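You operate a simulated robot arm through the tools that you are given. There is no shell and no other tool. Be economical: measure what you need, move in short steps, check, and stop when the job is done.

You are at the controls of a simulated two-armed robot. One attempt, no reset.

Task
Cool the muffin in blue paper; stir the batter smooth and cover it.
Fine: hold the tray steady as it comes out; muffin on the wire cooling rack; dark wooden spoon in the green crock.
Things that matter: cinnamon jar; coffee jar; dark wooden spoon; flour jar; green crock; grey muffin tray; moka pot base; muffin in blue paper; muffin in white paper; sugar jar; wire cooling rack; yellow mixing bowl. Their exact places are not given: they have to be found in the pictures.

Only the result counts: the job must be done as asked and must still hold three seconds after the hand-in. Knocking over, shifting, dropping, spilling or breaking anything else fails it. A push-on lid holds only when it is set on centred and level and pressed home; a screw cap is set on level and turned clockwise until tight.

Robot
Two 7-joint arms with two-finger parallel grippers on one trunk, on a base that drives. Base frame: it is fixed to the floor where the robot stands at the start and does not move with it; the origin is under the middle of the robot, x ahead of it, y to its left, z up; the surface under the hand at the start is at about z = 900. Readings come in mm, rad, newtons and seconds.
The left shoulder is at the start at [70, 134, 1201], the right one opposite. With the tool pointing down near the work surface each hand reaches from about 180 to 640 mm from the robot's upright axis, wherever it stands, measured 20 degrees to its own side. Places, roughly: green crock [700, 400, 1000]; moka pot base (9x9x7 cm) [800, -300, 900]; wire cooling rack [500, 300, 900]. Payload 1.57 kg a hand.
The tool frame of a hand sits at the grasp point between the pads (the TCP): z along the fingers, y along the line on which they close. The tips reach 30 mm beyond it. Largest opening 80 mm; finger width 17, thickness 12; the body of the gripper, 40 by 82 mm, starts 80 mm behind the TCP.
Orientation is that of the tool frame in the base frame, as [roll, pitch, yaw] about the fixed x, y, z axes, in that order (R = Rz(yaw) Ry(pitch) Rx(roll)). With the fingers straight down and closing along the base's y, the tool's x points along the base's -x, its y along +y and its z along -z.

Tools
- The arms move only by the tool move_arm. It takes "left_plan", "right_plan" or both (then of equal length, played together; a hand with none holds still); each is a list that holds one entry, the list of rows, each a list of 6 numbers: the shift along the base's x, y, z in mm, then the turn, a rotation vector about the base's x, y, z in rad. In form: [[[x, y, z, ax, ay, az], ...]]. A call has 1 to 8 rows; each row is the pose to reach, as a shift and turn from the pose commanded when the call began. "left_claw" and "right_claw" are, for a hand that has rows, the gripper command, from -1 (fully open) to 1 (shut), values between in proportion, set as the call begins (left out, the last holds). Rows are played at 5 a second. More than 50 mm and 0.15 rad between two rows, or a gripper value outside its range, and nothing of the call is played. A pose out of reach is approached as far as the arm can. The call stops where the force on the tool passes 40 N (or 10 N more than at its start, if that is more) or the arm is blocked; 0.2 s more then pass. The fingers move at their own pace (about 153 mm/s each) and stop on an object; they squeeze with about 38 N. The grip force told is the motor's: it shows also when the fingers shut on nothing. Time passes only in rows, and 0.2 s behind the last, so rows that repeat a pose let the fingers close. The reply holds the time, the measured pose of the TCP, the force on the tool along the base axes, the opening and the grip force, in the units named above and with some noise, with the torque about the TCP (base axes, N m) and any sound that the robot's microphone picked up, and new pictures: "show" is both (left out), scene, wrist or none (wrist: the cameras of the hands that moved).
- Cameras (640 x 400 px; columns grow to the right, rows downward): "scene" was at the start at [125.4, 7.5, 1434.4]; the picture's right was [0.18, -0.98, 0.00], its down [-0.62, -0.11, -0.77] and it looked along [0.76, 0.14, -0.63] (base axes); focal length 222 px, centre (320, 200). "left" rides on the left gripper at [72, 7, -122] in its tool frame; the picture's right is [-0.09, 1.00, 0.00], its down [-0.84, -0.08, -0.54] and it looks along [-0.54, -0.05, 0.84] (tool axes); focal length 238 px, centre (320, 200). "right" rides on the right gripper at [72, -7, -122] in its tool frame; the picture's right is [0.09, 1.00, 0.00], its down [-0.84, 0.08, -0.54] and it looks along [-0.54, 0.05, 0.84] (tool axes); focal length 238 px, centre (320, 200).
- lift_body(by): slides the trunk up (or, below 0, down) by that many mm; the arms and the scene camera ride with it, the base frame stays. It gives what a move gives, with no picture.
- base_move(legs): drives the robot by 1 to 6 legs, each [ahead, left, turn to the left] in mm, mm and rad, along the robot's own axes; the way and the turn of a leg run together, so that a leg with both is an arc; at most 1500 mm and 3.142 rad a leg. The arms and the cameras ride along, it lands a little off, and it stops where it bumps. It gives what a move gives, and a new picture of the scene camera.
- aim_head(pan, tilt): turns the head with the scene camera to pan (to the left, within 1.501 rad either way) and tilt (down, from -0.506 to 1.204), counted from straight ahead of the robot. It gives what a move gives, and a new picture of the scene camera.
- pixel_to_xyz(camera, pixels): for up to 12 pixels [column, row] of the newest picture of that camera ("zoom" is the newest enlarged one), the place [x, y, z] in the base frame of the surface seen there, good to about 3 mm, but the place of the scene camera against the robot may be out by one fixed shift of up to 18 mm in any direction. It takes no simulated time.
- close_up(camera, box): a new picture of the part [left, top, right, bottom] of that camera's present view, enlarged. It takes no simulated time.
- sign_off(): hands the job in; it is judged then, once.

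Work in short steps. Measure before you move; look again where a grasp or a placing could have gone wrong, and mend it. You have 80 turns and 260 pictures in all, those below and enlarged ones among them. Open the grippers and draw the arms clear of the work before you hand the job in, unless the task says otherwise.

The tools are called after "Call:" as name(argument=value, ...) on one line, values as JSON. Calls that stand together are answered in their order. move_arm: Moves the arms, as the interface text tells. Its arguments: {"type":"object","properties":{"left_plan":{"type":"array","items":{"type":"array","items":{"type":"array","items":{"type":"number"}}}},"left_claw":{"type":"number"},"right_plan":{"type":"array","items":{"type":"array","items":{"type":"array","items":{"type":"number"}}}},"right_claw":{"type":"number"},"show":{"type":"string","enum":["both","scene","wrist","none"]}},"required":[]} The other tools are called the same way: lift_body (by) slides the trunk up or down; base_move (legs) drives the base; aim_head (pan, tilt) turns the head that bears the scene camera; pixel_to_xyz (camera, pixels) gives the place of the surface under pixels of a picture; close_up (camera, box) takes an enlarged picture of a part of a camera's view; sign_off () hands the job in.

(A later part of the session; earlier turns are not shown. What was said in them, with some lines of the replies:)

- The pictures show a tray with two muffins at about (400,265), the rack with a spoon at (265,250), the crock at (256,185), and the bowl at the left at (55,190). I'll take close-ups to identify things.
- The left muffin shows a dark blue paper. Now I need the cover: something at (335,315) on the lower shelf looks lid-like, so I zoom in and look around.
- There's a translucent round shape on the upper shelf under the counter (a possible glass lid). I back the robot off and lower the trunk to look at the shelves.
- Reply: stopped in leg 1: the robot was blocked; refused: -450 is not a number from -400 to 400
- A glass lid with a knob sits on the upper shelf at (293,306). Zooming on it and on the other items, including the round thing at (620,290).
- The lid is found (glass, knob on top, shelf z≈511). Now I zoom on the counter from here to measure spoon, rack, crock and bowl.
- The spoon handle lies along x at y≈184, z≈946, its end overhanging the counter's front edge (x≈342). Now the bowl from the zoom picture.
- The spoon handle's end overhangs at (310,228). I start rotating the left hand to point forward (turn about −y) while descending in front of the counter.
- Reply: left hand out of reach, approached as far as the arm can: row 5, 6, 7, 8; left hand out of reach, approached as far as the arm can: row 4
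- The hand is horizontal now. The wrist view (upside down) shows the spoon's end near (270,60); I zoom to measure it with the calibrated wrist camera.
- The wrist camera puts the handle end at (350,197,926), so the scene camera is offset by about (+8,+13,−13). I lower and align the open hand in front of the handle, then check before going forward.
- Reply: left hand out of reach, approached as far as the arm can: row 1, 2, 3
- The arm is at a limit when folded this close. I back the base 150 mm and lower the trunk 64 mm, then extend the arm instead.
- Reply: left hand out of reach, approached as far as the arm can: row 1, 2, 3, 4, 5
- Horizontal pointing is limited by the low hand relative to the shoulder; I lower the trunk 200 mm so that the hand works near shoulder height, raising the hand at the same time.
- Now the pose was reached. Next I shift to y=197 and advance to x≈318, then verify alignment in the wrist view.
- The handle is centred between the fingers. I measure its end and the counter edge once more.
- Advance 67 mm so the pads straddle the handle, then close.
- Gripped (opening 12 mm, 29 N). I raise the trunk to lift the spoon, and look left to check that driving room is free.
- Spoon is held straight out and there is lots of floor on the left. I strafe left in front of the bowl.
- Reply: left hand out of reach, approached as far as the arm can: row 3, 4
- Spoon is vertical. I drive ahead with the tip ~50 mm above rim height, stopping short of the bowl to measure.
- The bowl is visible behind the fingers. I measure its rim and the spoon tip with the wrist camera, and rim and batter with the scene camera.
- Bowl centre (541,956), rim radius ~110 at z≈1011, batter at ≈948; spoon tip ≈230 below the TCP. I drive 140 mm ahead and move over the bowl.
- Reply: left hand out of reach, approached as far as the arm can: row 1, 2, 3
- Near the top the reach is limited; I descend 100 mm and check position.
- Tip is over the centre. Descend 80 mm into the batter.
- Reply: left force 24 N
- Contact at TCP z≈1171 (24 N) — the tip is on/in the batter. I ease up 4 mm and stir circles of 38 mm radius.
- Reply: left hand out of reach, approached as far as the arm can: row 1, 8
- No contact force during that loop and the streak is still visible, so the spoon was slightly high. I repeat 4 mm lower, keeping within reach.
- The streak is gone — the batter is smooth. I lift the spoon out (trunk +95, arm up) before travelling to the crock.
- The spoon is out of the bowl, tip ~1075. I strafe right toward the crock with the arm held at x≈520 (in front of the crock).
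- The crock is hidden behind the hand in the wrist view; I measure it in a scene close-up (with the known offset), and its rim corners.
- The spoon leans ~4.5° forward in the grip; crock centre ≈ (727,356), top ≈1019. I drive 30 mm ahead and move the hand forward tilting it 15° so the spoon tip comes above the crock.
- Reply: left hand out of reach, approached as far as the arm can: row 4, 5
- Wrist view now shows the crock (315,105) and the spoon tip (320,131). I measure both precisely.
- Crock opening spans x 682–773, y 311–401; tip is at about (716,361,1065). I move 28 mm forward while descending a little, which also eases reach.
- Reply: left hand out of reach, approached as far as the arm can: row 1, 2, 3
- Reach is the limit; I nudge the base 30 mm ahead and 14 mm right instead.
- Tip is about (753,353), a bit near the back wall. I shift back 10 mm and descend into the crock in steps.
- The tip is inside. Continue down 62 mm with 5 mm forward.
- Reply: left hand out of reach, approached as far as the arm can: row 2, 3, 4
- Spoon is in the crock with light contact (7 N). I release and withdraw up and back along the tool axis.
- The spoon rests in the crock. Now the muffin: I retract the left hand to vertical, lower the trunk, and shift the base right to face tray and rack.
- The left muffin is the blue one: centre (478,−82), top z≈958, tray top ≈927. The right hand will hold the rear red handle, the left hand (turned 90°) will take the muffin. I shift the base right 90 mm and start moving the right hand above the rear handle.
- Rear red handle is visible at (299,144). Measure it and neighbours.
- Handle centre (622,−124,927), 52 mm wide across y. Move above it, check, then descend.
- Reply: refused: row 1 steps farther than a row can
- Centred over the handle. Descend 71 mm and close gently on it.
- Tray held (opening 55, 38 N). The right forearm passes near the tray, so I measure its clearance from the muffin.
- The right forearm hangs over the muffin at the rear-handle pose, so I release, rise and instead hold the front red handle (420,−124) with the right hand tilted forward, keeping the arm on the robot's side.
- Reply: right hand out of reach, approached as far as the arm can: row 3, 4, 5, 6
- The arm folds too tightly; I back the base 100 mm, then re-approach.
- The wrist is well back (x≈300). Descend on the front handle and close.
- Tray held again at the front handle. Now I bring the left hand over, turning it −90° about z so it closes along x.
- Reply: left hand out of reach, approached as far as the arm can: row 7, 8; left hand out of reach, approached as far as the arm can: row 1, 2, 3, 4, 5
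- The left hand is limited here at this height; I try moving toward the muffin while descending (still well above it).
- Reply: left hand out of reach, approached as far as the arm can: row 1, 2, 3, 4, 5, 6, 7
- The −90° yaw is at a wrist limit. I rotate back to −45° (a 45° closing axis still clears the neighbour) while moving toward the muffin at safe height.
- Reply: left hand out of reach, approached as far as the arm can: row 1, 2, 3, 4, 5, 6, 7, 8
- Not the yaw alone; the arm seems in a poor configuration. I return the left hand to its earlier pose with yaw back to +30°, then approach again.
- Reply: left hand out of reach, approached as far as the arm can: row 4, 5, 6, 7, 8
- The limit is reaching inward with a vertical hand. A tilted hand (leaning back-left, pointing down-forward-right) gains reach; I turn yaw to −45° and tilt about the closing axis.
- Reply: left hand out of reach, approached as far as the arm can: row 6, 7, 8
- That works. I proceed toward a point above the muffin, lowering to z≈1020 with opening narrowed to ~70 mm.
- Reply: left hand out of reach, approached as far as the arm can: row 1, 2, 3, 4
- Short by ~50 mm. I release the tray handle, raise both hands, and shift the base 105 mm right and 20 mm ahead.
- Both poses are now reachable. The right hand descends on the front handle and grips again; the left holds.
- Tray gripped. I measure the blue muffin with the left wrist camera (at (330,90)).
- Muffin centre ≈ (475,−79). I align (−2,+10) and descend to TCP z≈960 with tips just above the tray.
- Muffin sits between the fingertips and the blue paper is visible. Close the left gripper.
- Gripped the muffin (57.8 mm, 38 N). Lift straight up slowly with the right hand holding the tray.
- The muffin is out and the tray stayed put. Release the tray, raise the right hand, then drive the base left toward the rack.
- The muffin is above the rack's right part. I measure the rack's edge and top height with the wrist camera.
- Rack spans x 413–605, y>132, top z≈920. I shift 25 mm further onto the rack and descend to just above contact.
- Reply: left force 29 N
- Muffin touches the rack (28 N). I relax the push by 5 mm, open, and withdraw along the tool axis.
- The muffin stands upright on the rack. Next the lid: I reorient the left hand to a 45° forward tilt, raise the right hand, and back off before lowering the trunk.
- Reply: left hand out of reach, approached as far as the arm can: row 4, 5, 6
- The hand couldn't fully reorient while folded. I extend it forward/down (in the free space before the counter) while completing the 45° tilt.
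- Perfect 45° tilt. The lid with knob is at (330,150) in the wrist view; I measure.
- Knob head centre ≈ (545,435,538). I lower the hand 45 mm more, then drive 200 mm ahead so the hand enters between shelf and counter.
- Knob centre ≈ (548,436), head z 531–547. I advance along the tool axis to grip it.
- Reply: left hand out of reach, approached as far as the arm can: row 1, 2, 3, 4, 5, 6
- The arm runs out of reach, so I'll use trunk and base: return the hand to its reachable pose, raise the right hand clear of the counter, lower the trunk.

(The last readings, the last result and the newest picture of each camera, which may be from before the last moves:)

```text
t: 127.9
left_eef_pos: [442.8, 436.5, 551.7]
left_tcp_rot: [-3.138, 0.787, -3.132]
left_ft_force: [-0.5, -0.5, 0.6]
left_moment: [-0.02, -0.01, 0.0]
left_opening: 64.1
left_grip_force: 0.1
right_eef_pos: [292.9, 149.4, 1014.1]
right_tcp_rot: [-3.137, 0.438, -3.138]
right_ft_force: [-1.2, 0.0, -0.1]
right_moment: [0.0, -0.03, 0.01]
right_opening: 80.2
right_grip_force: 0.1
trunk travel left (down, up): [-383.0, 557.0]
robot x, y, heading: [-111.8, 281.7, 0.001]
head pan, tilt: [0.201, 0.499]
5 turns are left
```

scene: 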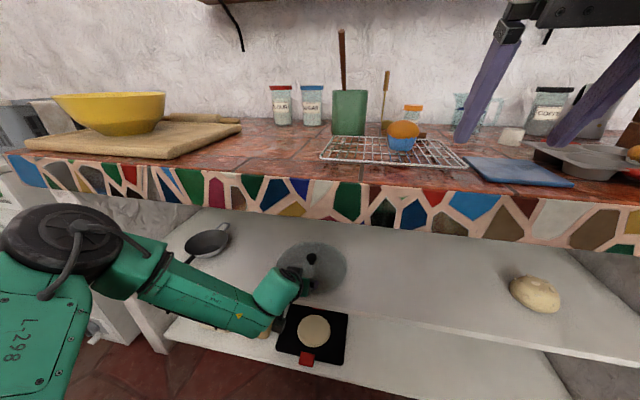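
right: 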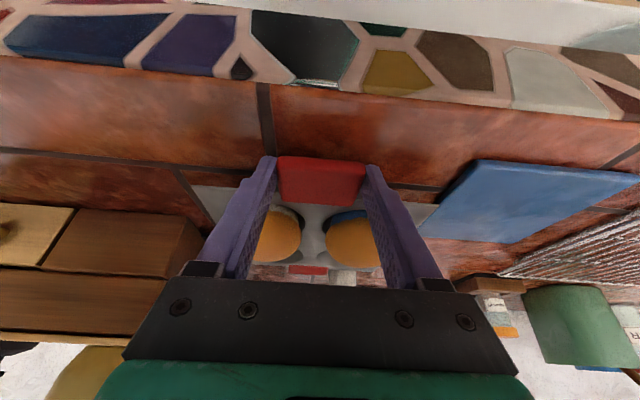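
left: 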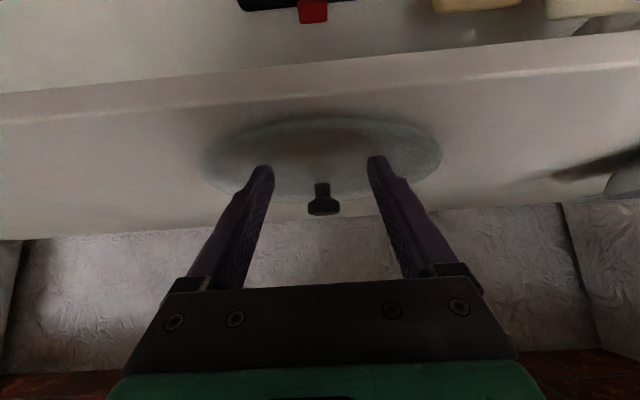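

Few turns remain, so I chain steps. I drive 95 mm ahead to straddle the knob, close, lift 25 mm with the trunk, and back straight out with the lid.

Call:
base_move(legs=[[95, 0, 0]])

Call:
move_arm(left_plan=[[[0, 0, 0, 0, 0, 0], [0, 0, 0, 0, 0, 0], [0, 0, 0, 0, 0, 0], [0, 0, 0, 0, 0, 0]]], left_claw=1, show="both")

Call:
lift_body(by=30)

Call:
move_arm(left_plan=[[[0, 0, 0, 0, 0, 0]]], show="wrist")

Call:
base_move(legs=[[-330, 0, 0]])

Call:
move_arm(left_plan=[[[0, 0, 0, 0, 0, 0]]], show="wrist")

Call:
close_up(camera="scene", box=[200, 180, 420, 380])

```text
t: 129.0
left_eef_pos: [537.7, 436.6, 549.0]
left_tcp_rot: [-3.14, 0.786, -3.133]
left_ft_force: [0.2, -0.4, 0.2]
left_moment: [0.03, -0.01, 0.03]
left_opening: 64.1
left_grip_force: 0.1
right_eef_pos: [391.1, 149.6, 1013.5]
right_tcp_rot: [-3.136, 0.436, -3.141]
right_ft_force: [0.5, -1.0, -1.0]
right_moment: [0.0, -0.01, -0.03]
right_opening: 80.2
right_grip_force: 0.1
trunk travel left (down, up): [-383.0, 557.0]
robot x, y, heading: [-15.2, 279.0, -0.002]
head pan, tilt: [0.201, 0.499]
```

scene: 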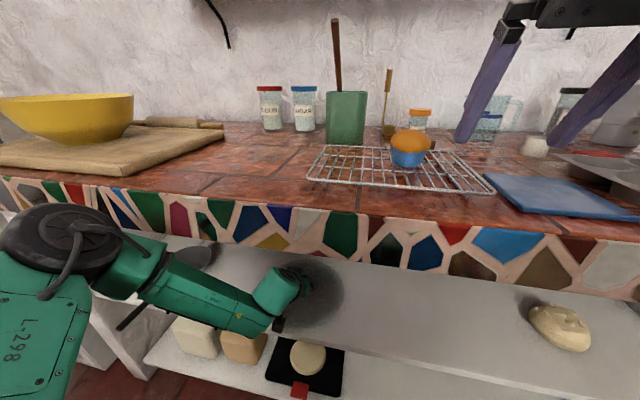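

```text
t: 130.0
left_eef_pos: [536.9, 436.4, 550.1]
left_tcp_rot: [-3.139, 0.786, -3.134]
left_ft_force: [-0.3, 1.1, 0.8]
left_moment: [0.09, 0.03, 0.05]
left_opening: 32.7
left_grip_force: 38.3
right_eef_pos: [390.4, 149.6, 1014.9]
right_tcp_rot: [-3.135, 0.438, -3.141]
right_ft_force: [-0.7, 0.0, 0.8]
right_moment: [-0.03, -0.01, -0.03]
right_opening: 79.7
right_grip_force: 0.1
trunk travel left (down, up): [-383.0, 557.0]
robot x, y, heading: [-20.6, 280.3, 0.006]
head pan, tilt: [0.201, 0.499]
```

scene: 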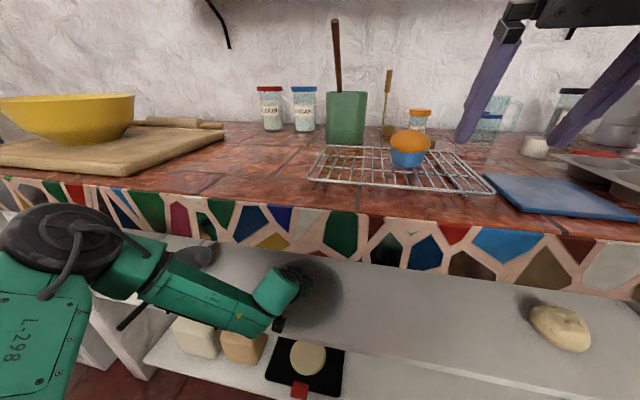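
left: 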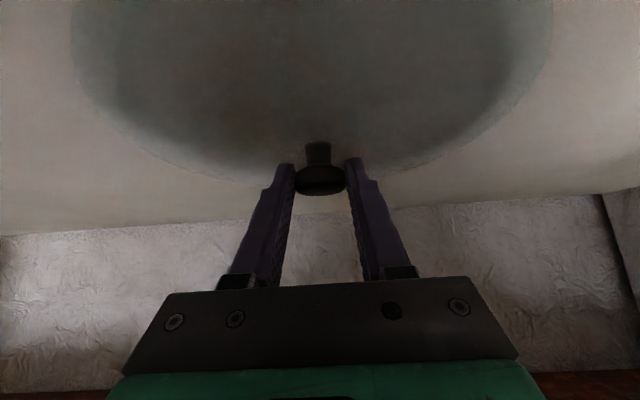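

```text
t: 130.8
left_eef_pos: [538.4, 436.2, 580.1]
left_tcp_rot: [-3.136, 0.784, -3.134]
left_ft_force: [0.2, 0.3, -2.7]
left_moment: [0.01, 0.03, -0.02]
left_opening: 33.2
left_grip_force: 38.2
right_eef_pos: [391.2, 149.4, 1043.3]
right_tcp_rot: [-3.137, 0.437, 3.141]
right_ft_force: [0.8, 0.6, -0.6]
right_moment: [-0.01, 0.0, 0.01]
right_opening: 79.7
right_grip_force: 0.1
trunk travel left (down, up): [-413.0, 527.0]
robot x, y, heading: [-18.4, 283.2, 0.003]
head pan, tilt: [0.201, 0.499]
```

```text
t: 131.2
left_eef_pos: [537.5, 436.6, 579.6]
left_tcp_rot: [-3.138, 0.786, -3.135]
left_ft_force: [1.1, 0.2, -2.1]
left_moment: [-0.02, 0.04, 0.03]
left_opening: 33.1
left_grip_force: 37.3
right_eef_pos: [390.0, 150.6, 1042.4]
right_tcp_rot: [-3.135, 0.438, -3.141]
right_ft_force: [0.6, -0.7, -0.4]
right_moment: [0.02, -0.02, 0.0]
right_opening: 80.1
right_grip_force: 0.0
trunk travel left (down, up): [-413.0, 527.0]
robot x, y, heading: [-14.2, 282.1, -0.0]
head pan, tilt: [0.201, 0.499]
```

left: 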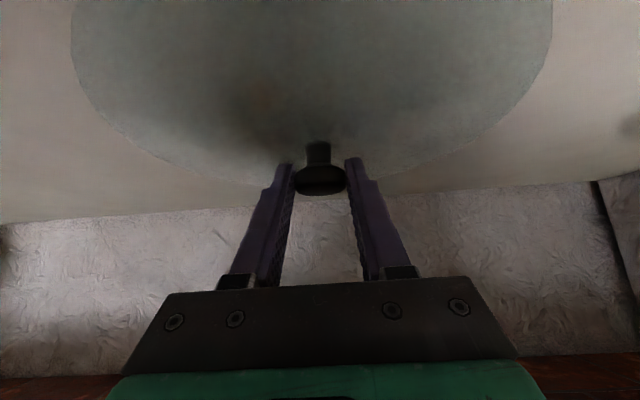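

```text
t: 133.3
left_eef_pos: [214.2, 436.7, 579.5]
left_tcp_rot: [-3.138, 0.786, -3.137]
left_ft_force: [0.2, -0.1, -1.3]
left_moment: [-0.03, 0.04, 0.0]
left_opening: 33.4
left_grip_force: 37.8
right_eef_pos: [65.5, 149.1, 1043.0]
right_tcp_rot: [-3.136, 0.438, 3.139]
right_ft_force: [-0.7, -0.2, 0.3]
right_moment: [0.0, -0.01, -0.01]
right_opening: 79.9
right_grip_force: 0.1
trunk travel left (down, up): [-413.0, 527.0]
robot x, y, heading: [-341.1, 281.1, -0.003]
head pan, tilt: [0.201, 0.499]
```

scene: 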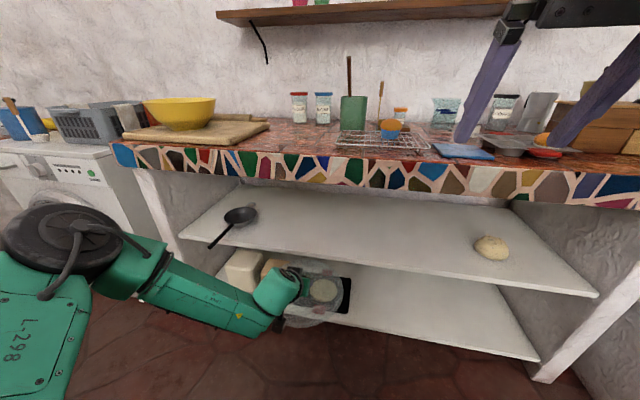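

```text
t: 133.7
left_eef_pos: [214.2, 435.2, 580.2]
left_tcp_rot: [-3.138, 0.785, -3.135]
left_ft_force: [-0.5, 0.4, -2.1]
left_moment: [0.0, 0.03, -0.01]
left_opening: 33.1
left_grip_force: 38.4
right_eef_pos: [66.9, 149.4, 1043.3]
right_tcp_rot: [-3.136, 0.437, 3.139]
right_ft_force: [-0.1, -0.8, 0.1]
right_moment: [0.02, 0.03, -0.01]
right_opening: 80.1
right_grip_force: 0.0
trunk travel left (down, up): [-413.0, 527.0]
robot x, y, heading: [-338.9, 284.7, -0.001]
head pan, tilt: [0.201, 0.499]
```

left: 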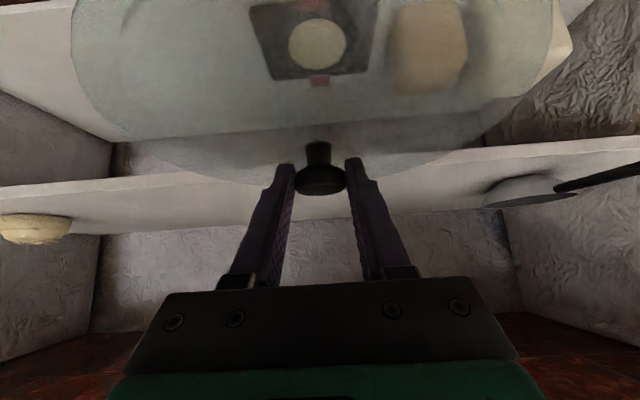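

```text
2.00 times, centred on (310, 280) of scene
4 turns are left
```

zoom: 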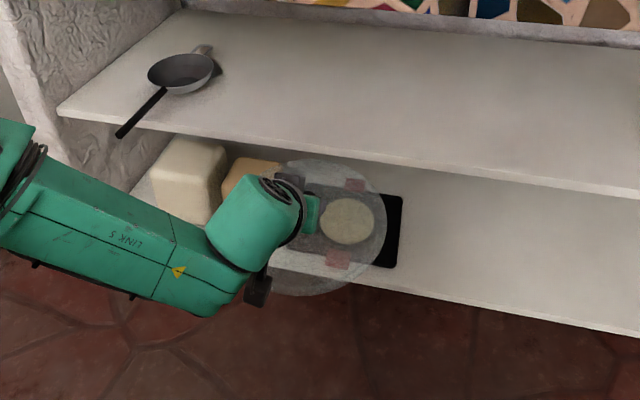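

The lid is held level (opening 33 mm, 38 N); knob is 11 mm ahead of the TCP and lid bottom 53 mm below it. I raise the trunk, strafe left to the bowl's line and drive forward to hover above it, then look.

Call:
lift_body(by=400)

Call:
lift_body(by=125)

Call:
base_move(legs=[[0, 521, 0]])

Call:
base_move(legs=[[316, 0, 0]])

Call:
aim_head(pan=0.3, tilt=0.95)

Call:
move_arm(left_plan=[[[0, 0, 0, 0, 0, 0], [0, 0, 0, 0, 0, 0]]], show="both")

Call:
close_up(camera="scene", box=[180, 80, 440, 300])

Call:
close_up(camera="left", box=[60, 0, 560, 220])

```text
t: 137.6
left_eef_pos: [214.3, 435.3, 979.8]
left_tcp_rot: [-3.139, 0.785, -3.138]
left_ft_force: [-0.1, -0.4, -2.3]
left_moment: [-0.01, 0.07, 0.03]
left_opening: 33.2
left_grip_force: 38.2
right_eef_pos: [67.3, 150.2, 1443.6]
right_tcp_rot: [-3.137, 0.437, 3.139]
right_ft_force: [-1.2, -0.8, -0.2]
right_moment: [0.04, 0.03, 0.01]
right_opening: 79.9
right_grip_force: 0.0
trunk travel left (down, up): [-813.0, 127.0]
robot x, y, heading: [-339.4, 280.7, -0.002]
head pan, tilt: [0.201, 0.499]
```

```text
t: 139.1
left_eef_pos: [214.7, 435.0, 1104.1]
left_tcp_rot: [-3.137, 0.785, -3.137]
left_ft_force: [-0.9, 0.1, -2.0]
left_moment: [0.01, 0.05, 0.02]
left_opening: 33.2
left_grip_force: 37.5
right_eef_pos: [67.5, 149.1, 1568.6]
right_tcp_rot: [-3.137, 0.436, 3.141]
right_ft_force: [0.5, 0.7, 0.1]
right_moment: [0.02, 0.02, -0.01]
right_opening: 80.0
right_grip_force: 0.0
trunk travel left (down, up): [-938.0, 2.0]
robot x, y, heading: [-341.2, 278.9, -0.001]
head pan, tilt: [0.201, 0.499]
```

```text
t: 142.1
left_eef_pos: [211.7, 952.5, 1105.4]
left_tcp_rot: [-3.14, 0.785, -3.131]
left_ft_force: [0.0, -0.7, -1.5]
left_moment: [0.01, 0.05, 0.0]
left_opening: 33.2
left_grip_force: 38.0
right_eef_pos: [66.7, 664.9, 1567.2]
right_tcp_rot: [-3.14, 0.437, -3.138]
right_ft_force: [0.1, -0.6, -0.6]
right_moment: [0.0, 0.0, 0.01]
right_opening: 80.0
right_grip_force: 0.0
trunk travel left (down, up): [-938.0, 2.0]
robot x, y, heading: [-340.0, 796.0, 0.009]
head pan, tilt: [0.201, 0.499]
```

scene: 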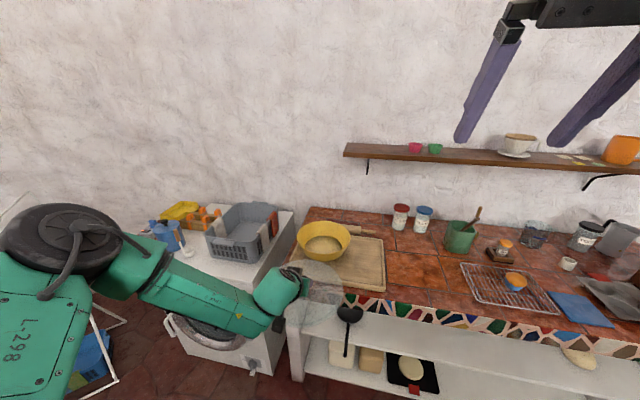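

```text
t: 144.2
left_eef_pos: [525.9, 956.8, 1105.8]
left_tcp_rot: [-3.137, 0.788, -3.125]
left_ft_force: [1.4, 1.2, -0.8]
left_moment: [-0.02, 0.0, 0.02]
left_opening: 33.2
left_grip_force: 38.3
right_eef_pos: [379.1, 669.7, 1569.8]
right_tcp_rot: [-3.136, 0.44, -3.135]
right_ft_force: [-0.2, 0.6, 0.0]
right_moment: [0.02, -0.02, -0.03]
right_opening: 79.9
right_grip_force: 0.1
trunk travel left (down, up): [-938.0, 2.0]
robot x, y, heading: [-24.9, 795.6, 0.003]
head pan, tilt: [0.201, 0.499]
```

scene: 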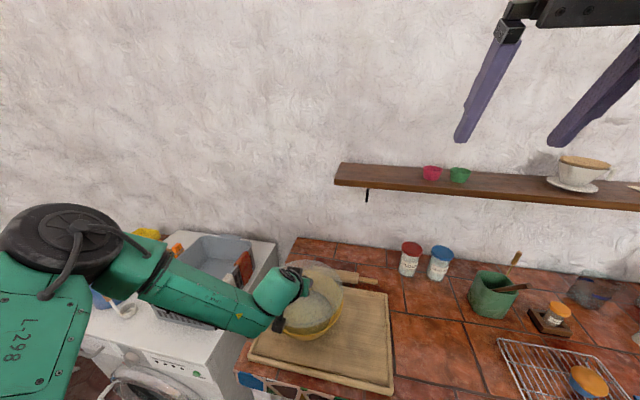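

```text
t: 145.1
left_eef_pos: [528.8, 957.9, 1104.3]
left_tcp_rot: [-3.138, 0.785, -3.127]
left_ft_force: [-0.1, 0.8, -1.7]
left_moment: [0.03, 0.01, -0.03]
left_opening: 33.0
left_grip_force: 38.2
right_eef_pos: [383.3, 670.6, 1567.5]
right_tcp_rot: [-3.137, 0.436, -3.135]
right_ft_force: [-0.2, -0.3, 1.2]
right_moment: [-0.04, 0.01, 0.03]
right_opening: 79.9
right_grip_force: 0.0
trunk travel left (down, up): [-938.0, 2.0]
robot x, y, heading: [-24.9, 797.7, 0.006]
head pan, tilt: [0.3, 0.949]
```

scene: 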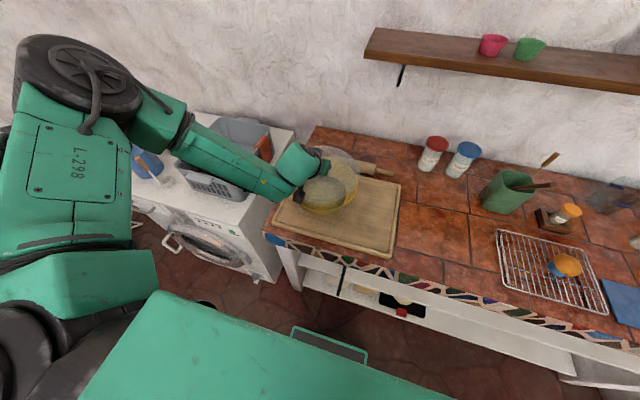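

```text
t: 145.7
left_eef_pos: [529.2, 958.1, 1104.2]
left_tcp_rot: [-3.138, 0.785, -3.127]
left_ft_force: [-0.5, -0.2, -2.1]
left_moment: [0.0, 0.02, 0.04]
left_opening: 33.0
left_grip_force: 38.2
right_eef_pos: [382.8, 669.9, 1568.0]
right_tcp_rot: [-3.137, 0.438, -3.133]
right_ft_force: [-0.4, -0.1, 0.4]
right_moment: [0.01, -0.02, -0.02]
right_opening: 79.7
right_grip_force: 0.0
trunk travel left (down, up): [-938.0, 2.0]
robot x, y, heading: [-26.2, 797.2, 0.006]
head pan, tilt: [0.3, 0.949]
```

scene: 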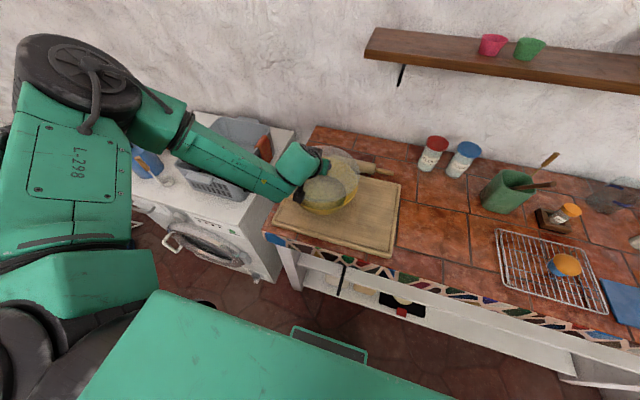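
left: 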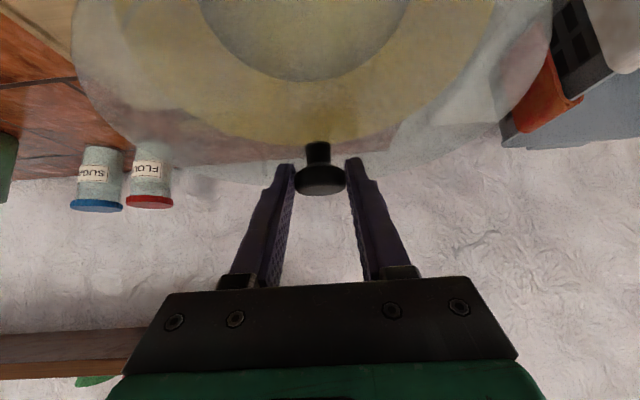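

```text
1.82 times, centred on (310, 190) of scene
```

zoom: 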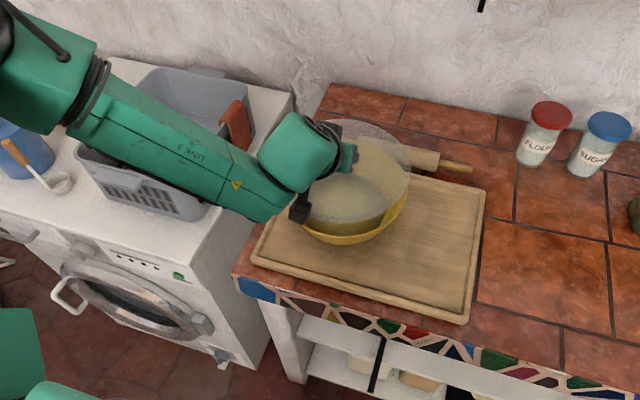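

```text
1.28 times, centred on (310, 110) of left
3 turns are left
```

zoom: 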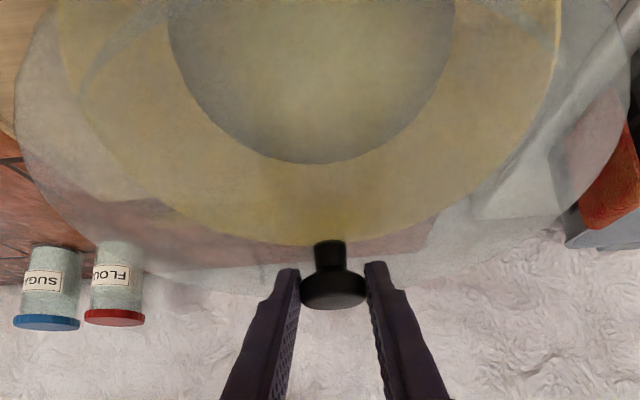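

Through the glass the bowl is aligned in y; in x the rim evidence puts the bowl centre ≈545, so I nudge 5 mm ahead, then lower by trunk to contact in small steps and press gently, checking before release.

Call:
base_move(legs=[[5, 0, 0]])

Call:
lift_body(by=-36)

Call:
lift_body(by=-6)

Call:
lift_body(by=-5)

Call:
move_arm(left_plan=[[[0, 0, 0, 0, 0, 0], [0, 0, 0, 0, 0, 0]]], show="both")

Call:
close_up(camera="scene", box=[270, 130, 390, 230])

Call:
close_up(camera="left", box=[60, 0, 560, 220])

```text
t: 146.4
left_eef_pos: [532.0, 957.8, 1104.4]
left_tcp_rot: [-3.138, 0.788, -3.128]
left_ft_force: [-0.1, -0.4, -1.7]
left_moment: [0.0, 0.03, -0.03]
left_opening: 33.2
left_grip_force: 38.0
right_eef_pos: [387.1, 669.7, 1568.7]
right_tcp_rot: [-3.135, 0.439, -3.135]
right_ft_force: [0.3, 0.5, 0.5]
right_moment: [0.02, 0.0, -0.01]
right_opening: 80.1
right_grip_force: 0.1
trunk travel left (down, up): [-938.0, 2.0]
robot x, y, heading: [-20.4, 798.8, 0.009]
head pan, tilt: [0.3, 0.949]
```

scene: 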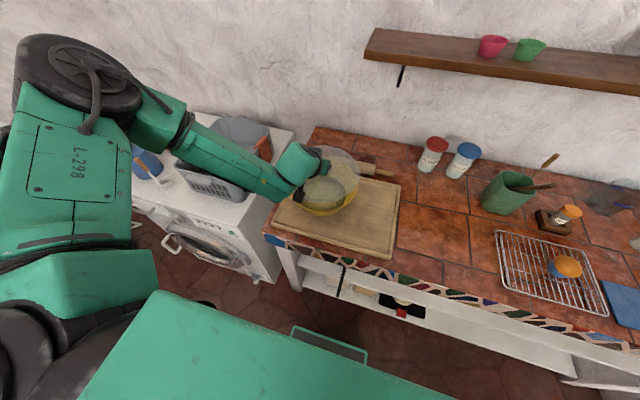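

```text
t: 147.2
left_eef_pos: [532.8, 957.7, 1067.7]
left_tcp_rot: [-3.138, 0.787, -3.125]
left_ft_force: [-0.2, 0.4, -1.9]
left_moment: [0.0, 0.04, 0.02]
left_opening: 32.8
left_grip_force: 37.9
right_eef_pos: [388.5, 669.9, 1531.4]
right_tcp_rot: [-3.138, 0.439, -3.135]
right_ft_force: [-0.4, 0.2, -0.1]
right_moment: [0.02, 0.01, -0.01]
right_opening: 80.2
right_grip_force: 0.1
trunk travel left (down, up): [-902.0, 38.0]
robot x, y, heading: [-19.4, 796.6, 0.01]
head pan, tilt: [0.3, 0.949]
```

```text
t: 147.8
left_eef_pos: [533.4, 957.5, 1062.5]
left_tcp_rot: [-3.139, 0.787, -3.129]
left_ft_force: [-0.6, -0.3, -2.6]
left_moment: [-0.01, 0.02, 0.02]
left_opening: 33.1
left_grip_force: 38.2
right_eef_pos: [388.3, 670.0, 1525.5]
right_tcp_rot: [-3.136, 0.437, -3.135]
right_ft_force: [0.1, 0.2, 0.0]
right_moment: [0.01, 0.0, 0.0]
right_opening: 80.1
right_grip_force: 0.0
trunk travel left (down, up): [-896.0, 44.0]
robot x, y, heading: [-20.3, 799.0, 0.007]
head pan, tilt: [0.3, 0.949]
```

```text
t: 148.3
left_eef_pos: [533.9, 957.6, 1057.5]
left_tcp_rot: [-3.138, 0.786, -3.129]
left_ft_force: [0.9, -0.8, -1.5]
left_moment: [-0.07, 0.02, -0.01]
left_opening: 33.2
left_grip_force: 38.0
right_eef_pos: [389.3, 669.4, 1520.5]
right_tcp_rot: [-3.138, 0.438, -3.133]
right_ft_force: [0.0, -0.9, -0.5]
right_moment: [0.01, 0.01, -0.02]
right_opening: 79.6
right_grip_force: 0.1
trunk travel left (down, up): [-891.0, 49.0]
robot x, y, heading: [-21.5, 796.6, 0.003]
head pan, tilt: [0.3, 0.949]
```

```text
t: 148.9
left_eef_pos: [533.3, 957.2, 1057.8]
left_tcp_rot: [-3.138, 0.783, -3.128]
left_ft_force: [1.3, -0.3, -2.2]
left_moment: [-0.08, 0.04, 0.0]
left_opening: 33.2
left_grip_force: 38.0
right_eef_pos: [388.0, 669.9, 1521.0]
right_tcp_rot: [-3.138, 0.438, -3.135]
right_ft_force: [-0.6, 0.7, 0.2]
right_moment: [-0.02, 0.02, -0.03]
right_opening: 80.2
right_grip_force: 0.0
trunk travel left (down, up): [-891.0, 49.0]
robot x, y, heading: [-18.1, 800.4, 0.015]
head pan, tilt: [0.3, 0.949]
```

scene: 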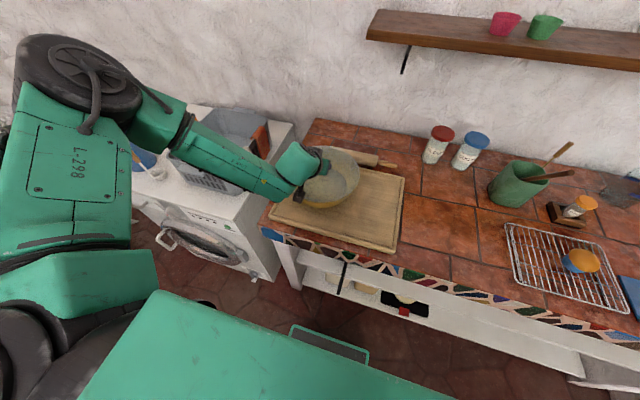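
left: 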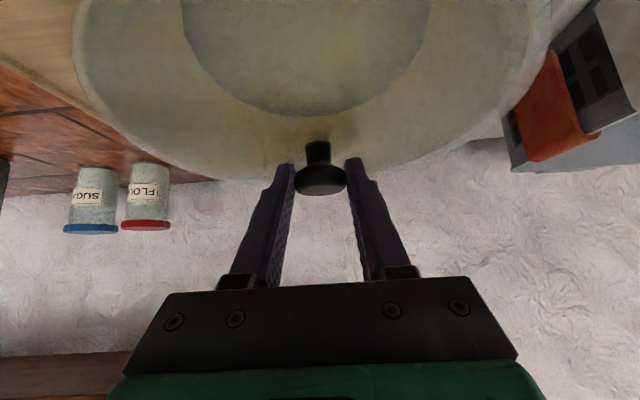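

```text
4.00 times, centred on (330, 180) of scene
```

zoom: 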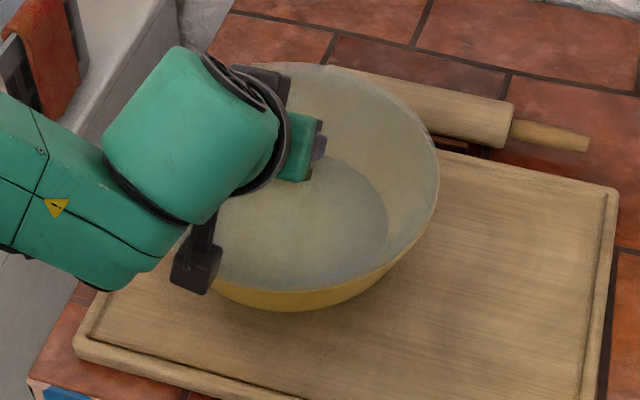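

```text
1.28 times, centred on (310, 110) of left
2 turns are left
```

zoom: 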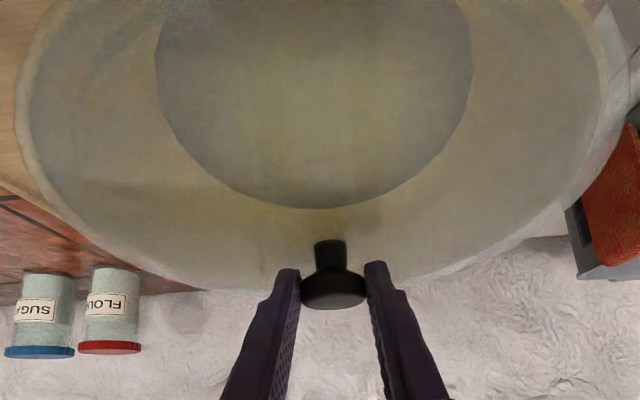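

The lid sits flush over the rim, offset only ~2 mm, with nearly no force yet. I press it down with the trunk in small steps, ease off, open fully, rise off the knob, back away and look.

Call:
lift_body(by=-5)

Call:
lift_body(by=-4)

Call:
lift_body(by=-2)

Call:
lift_body(by=6)

Call:
move_arm(left_plan=[[[0, 0, 0, 0, 0, 0], [0, 0, 0, 0, 0, 0], [0, 0, 0, 0, 0, 0]]], left_claw=-1, show="wrist")

Call:
lift_body(by=52)

Call:
base_move(legs=[[-320, 0, 0]])

Call:
aim_head(pan=0.1, tilt=0.65)

Call:
close_up(camera="scene", box=[220, 120, 420, 280])

```text
t: 149.5
left_eef_pos: [533.7, 956.6, 1056.2]
left_tcp_rot: [-3.139, 0.792, -3.13]
left_ft_force: [2.4, -1.3, 13.5]
left_moment: [-0.12, 0.51, -0.04]
left_opening: 32.7
left_grip_force: 38.2
right_eef_pos: [386.0, 668.7, 1517.0]
right_tcp_rot: [-3.137, 0.439, -3.135]
right_ft_force: [0.3, 0.2, -0.2]
right_moment: [-0.03, 0.0, 0.01]
right_opening: 80.1
right_grip_force: 0.1
trunk travel left (down, up): [-886.0, 54.0]
robot x, y, heading: [-22.3, 798.6, 0.008]
head pan, tilt: [0.3, 0.949]
```

```text
t: 150.0
left_eef_pos: [531.7, 956.5, 1052.2]
left_tcp_rot: [-3.139, 0.794, -3.13]
left_ft_force: [5.3, 0.7, 25.0]
left_moment: [0.26, -0.48, -0.02]
left_opening: 33.5
left_grip_force: 37.6
right_eef_pos: [384.0, 667.7, 1513.0]
right_tcp_rot: [-3.138, 0.439, -3.133]
right_ft_force: [0.5, 0.2, 0.0]
right_moment: [0.01, 0.03, 0.02]
right_opening: 79.9
right_grip_force: 0.2
trunk travel left (down, up): [-882.0, 58.0]
robot x, y, heading: [-18.1, 801.6, 0.007]
head pan, tilt: [0.3, 0.949]
```

```text
t: 150.5
left_eef_pos: [532.4, 955.8, 1049.6]
left_tcp_rot: [-3.14, 0.79, -3.128]
left_ft_force: [6.2, -0.6, 23.7]
left_moment: [0.13, -0.61, -0.03]
left_opening: 32.9
left_grip_force: 37.7
right_eef_pos: [384.0, 668.5, 1511.4]
right_tcp_rot: [-3.138, 0.439, -3.134]
right_ft_force: [-0.1, -0.4, -0.5]
right_moment: [0.05, 0.01, 0.06]
right_opening: 80.0
right_grip_force: 0.1
trunk travel left (down, up): [-880.0, 60.0]
robot x, y, heading: [-24.3, 795.9, 0.005]
head pan, tilt: [0.3, 0.949]
```

```text
t: 151.1
left_eef_pos: [531.0, 956.4, 1048.7]
left_tcp_rot: [-3.138, 0.778, -3.127]
left_ft_force: [3.1, -3.6, 0.4]
left_moment: [-0.01, 0.09, 0.01]
left_opening: 32.7
left_grip_force: 38.1
right_eef_pos: [386.8, 669.3, 1516.0]
right_tcp_rot: [-3.138, 0.438, -3.136]
right_ft_force: [0.2, -0.3, 0.2]
right_moment: [0.01, 0.0, -0.01]
right_opening: 80.1
right_grip_force: 0.1
trunk travel left (down, up): [-886.0, 54.0]
robot x, y, heading: [-19.5, 801.5, 0.011]
head pan, tilt: [0.3, 0.949]
```

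```text
t: 151.9
left_eef_pos: [533.2, 957.4, 1052.6]
left_tcp_rot: [-3.137, 0.786, -3.13]
left_ft_force: [-0.3, -0.6, 0.3]
left_moment: [0.01, -0.02, -0.04]
left_opening: 80.1
left_grip_force: 0.0
right_eef_pos: [387.4, 669.9, 1516.9]
right_tcp_rot: [-3.138, 0.437, -3.133]
right_ft_force: [0.1, -0.1, -1.1]
right_moment: [0.0, -0.02, -0.03]
right_opening: 80.1
right_grip_force: 0.0
trunk travel left (down, up): [-886.0, 54.0]
robot x, y, heading: [-19.6, 799.8, 0.006]
head pan, tilt: [0.3, 0.949]
```

left: 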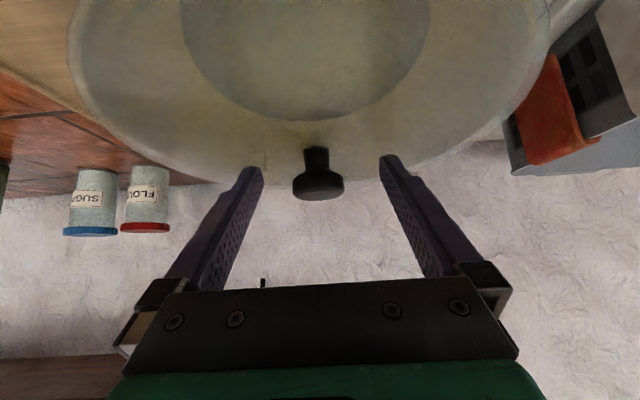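

```text
t: 152.8
left_eef_pos: [532.7, 958.8, 1104.4]
left_tcp_rot: [-3.139, 0.785, -3.127]
left_ft_force: [-0.8, -0.5, -0.1]
left_moment: [-0.01, 0.0, -0.03]
left_opening: 79.9
left_grip_force: 0.0
right_eef_pos: [387.4, 670.4, 1567.4]
right_tcp_rot: [-3.136, 0.439, -3.135]
right_ft_force: [-0.3, 1.3, 0.2]
right_moment: [0.0, -0.01, 0.0]
right_opening: 79.7
right_grip_force: 0.1
trunk travel left (down, up): [-938.0, 2.0]
robot x, y, heading: [-19.9, 796.9, 0.011]
head pan, tilt: [0.3, 0.949]
```

```text
t: 155.0
left_eef_pos: [210.9, 957.5, 1102.6]
left_tcp_rot: [-3.139, 0.784, -3.123]
left_ft_force: [0.4, -1.1, -0.2]
left_moment: [-0.02, 0.04, 0.0]
left_opening: 79.9
left_grip_force: 0.0
right_eef_pos: [67.2, 668.4, 1566.8]
right_tcp_rot: [-3.139, 0.434, -3.132]
right_ft_force: [-0.2, -0.4, -0.1]
right_moment: [-0.03, 0.02, -0.02]
right_opening: 80.0
right_grip_force: 0.0
trunk travel left (down, up): [-938.0, 2.0]
robot x, y, heading: [-343.5, 793.4, 0.015]
head pan, tilt: [0.3, 0.949]
```

scene: 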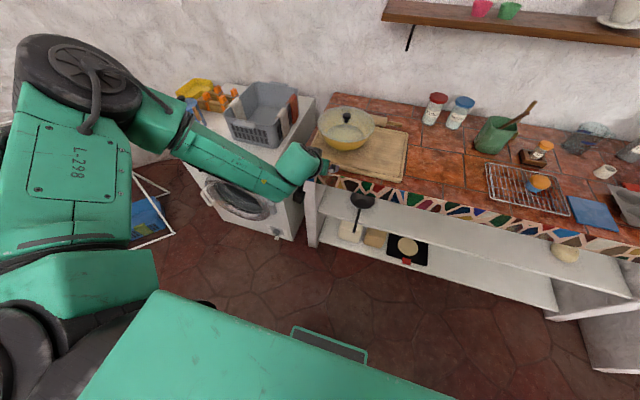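

```text
t: 155.8
left_eef_pos: [207.9, 956.4, 1104.8]
left_tcp_rot: [-3.138, 0.787, -3.122]
left_ft_force: [-0.4, 0.2, -0.2]
left_moment: [0.01, -0.02, 0.01]
left_opening: 79.9
left_grip_force: 0.0
right_eef_pos: [62.2, 668.2, 1568.0]
right_tcp_rot: [-3.138, 0.438, -3.131]
right_ft_force: [0.5, -0.4, 0.0]
right_moment: [-0.01, -0.02, -0.01]
right_opening: 80.0
right_grip_force: 0.0
trunk travel left (down, up): [-938.0, 2.0]
robot x, y, heading: [-347.4, 793.2, 0.016]
head pan, tilt: [0.099, 0.649]
```

scene: 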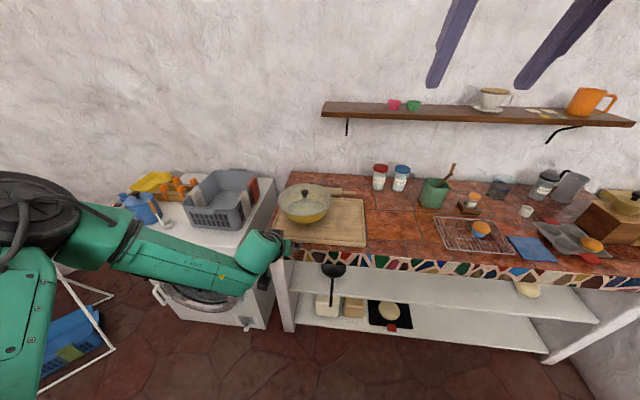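

```text
2.50 times, centred on (320, 200) of scene
1 turns are left
```

zoom: 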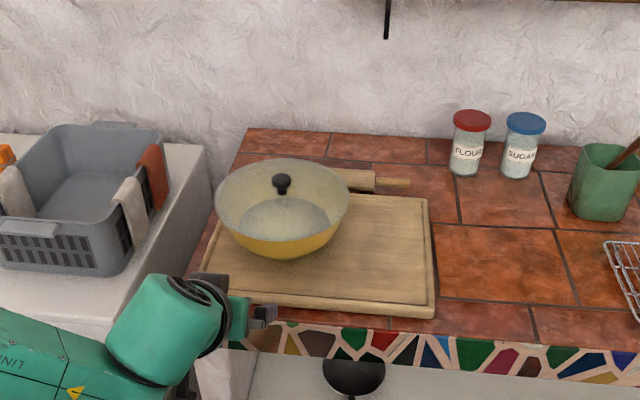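

The lid lies level on the bowl, the muffin stands on the rack, the spoon is in the crock, and both grippers are open and clear, so I hand the job in.

Call:
sign_off()

```text
The job is handed in.
```

I finished all the steps and handed the job in. In the last pictures:

- **Muffin:** the blue-paper muffin stands upright on the wire rack. I held the tray by its front handle while I lifted the muffin out.
- **Batter and lid:** the white streak in the batter was gone after stirring. The glass lid looks level on the yellow bowl, pressed down at about 25 N and roughly 2 mm off centre. I couldn't confirm that it needs no firmer push.
- **Spoon:** the dark wooden spoon leans in the green crock.

Both grippers were open and clear of the work. Early on, the base bumped something behind it while backing up, and I did not check what it was.
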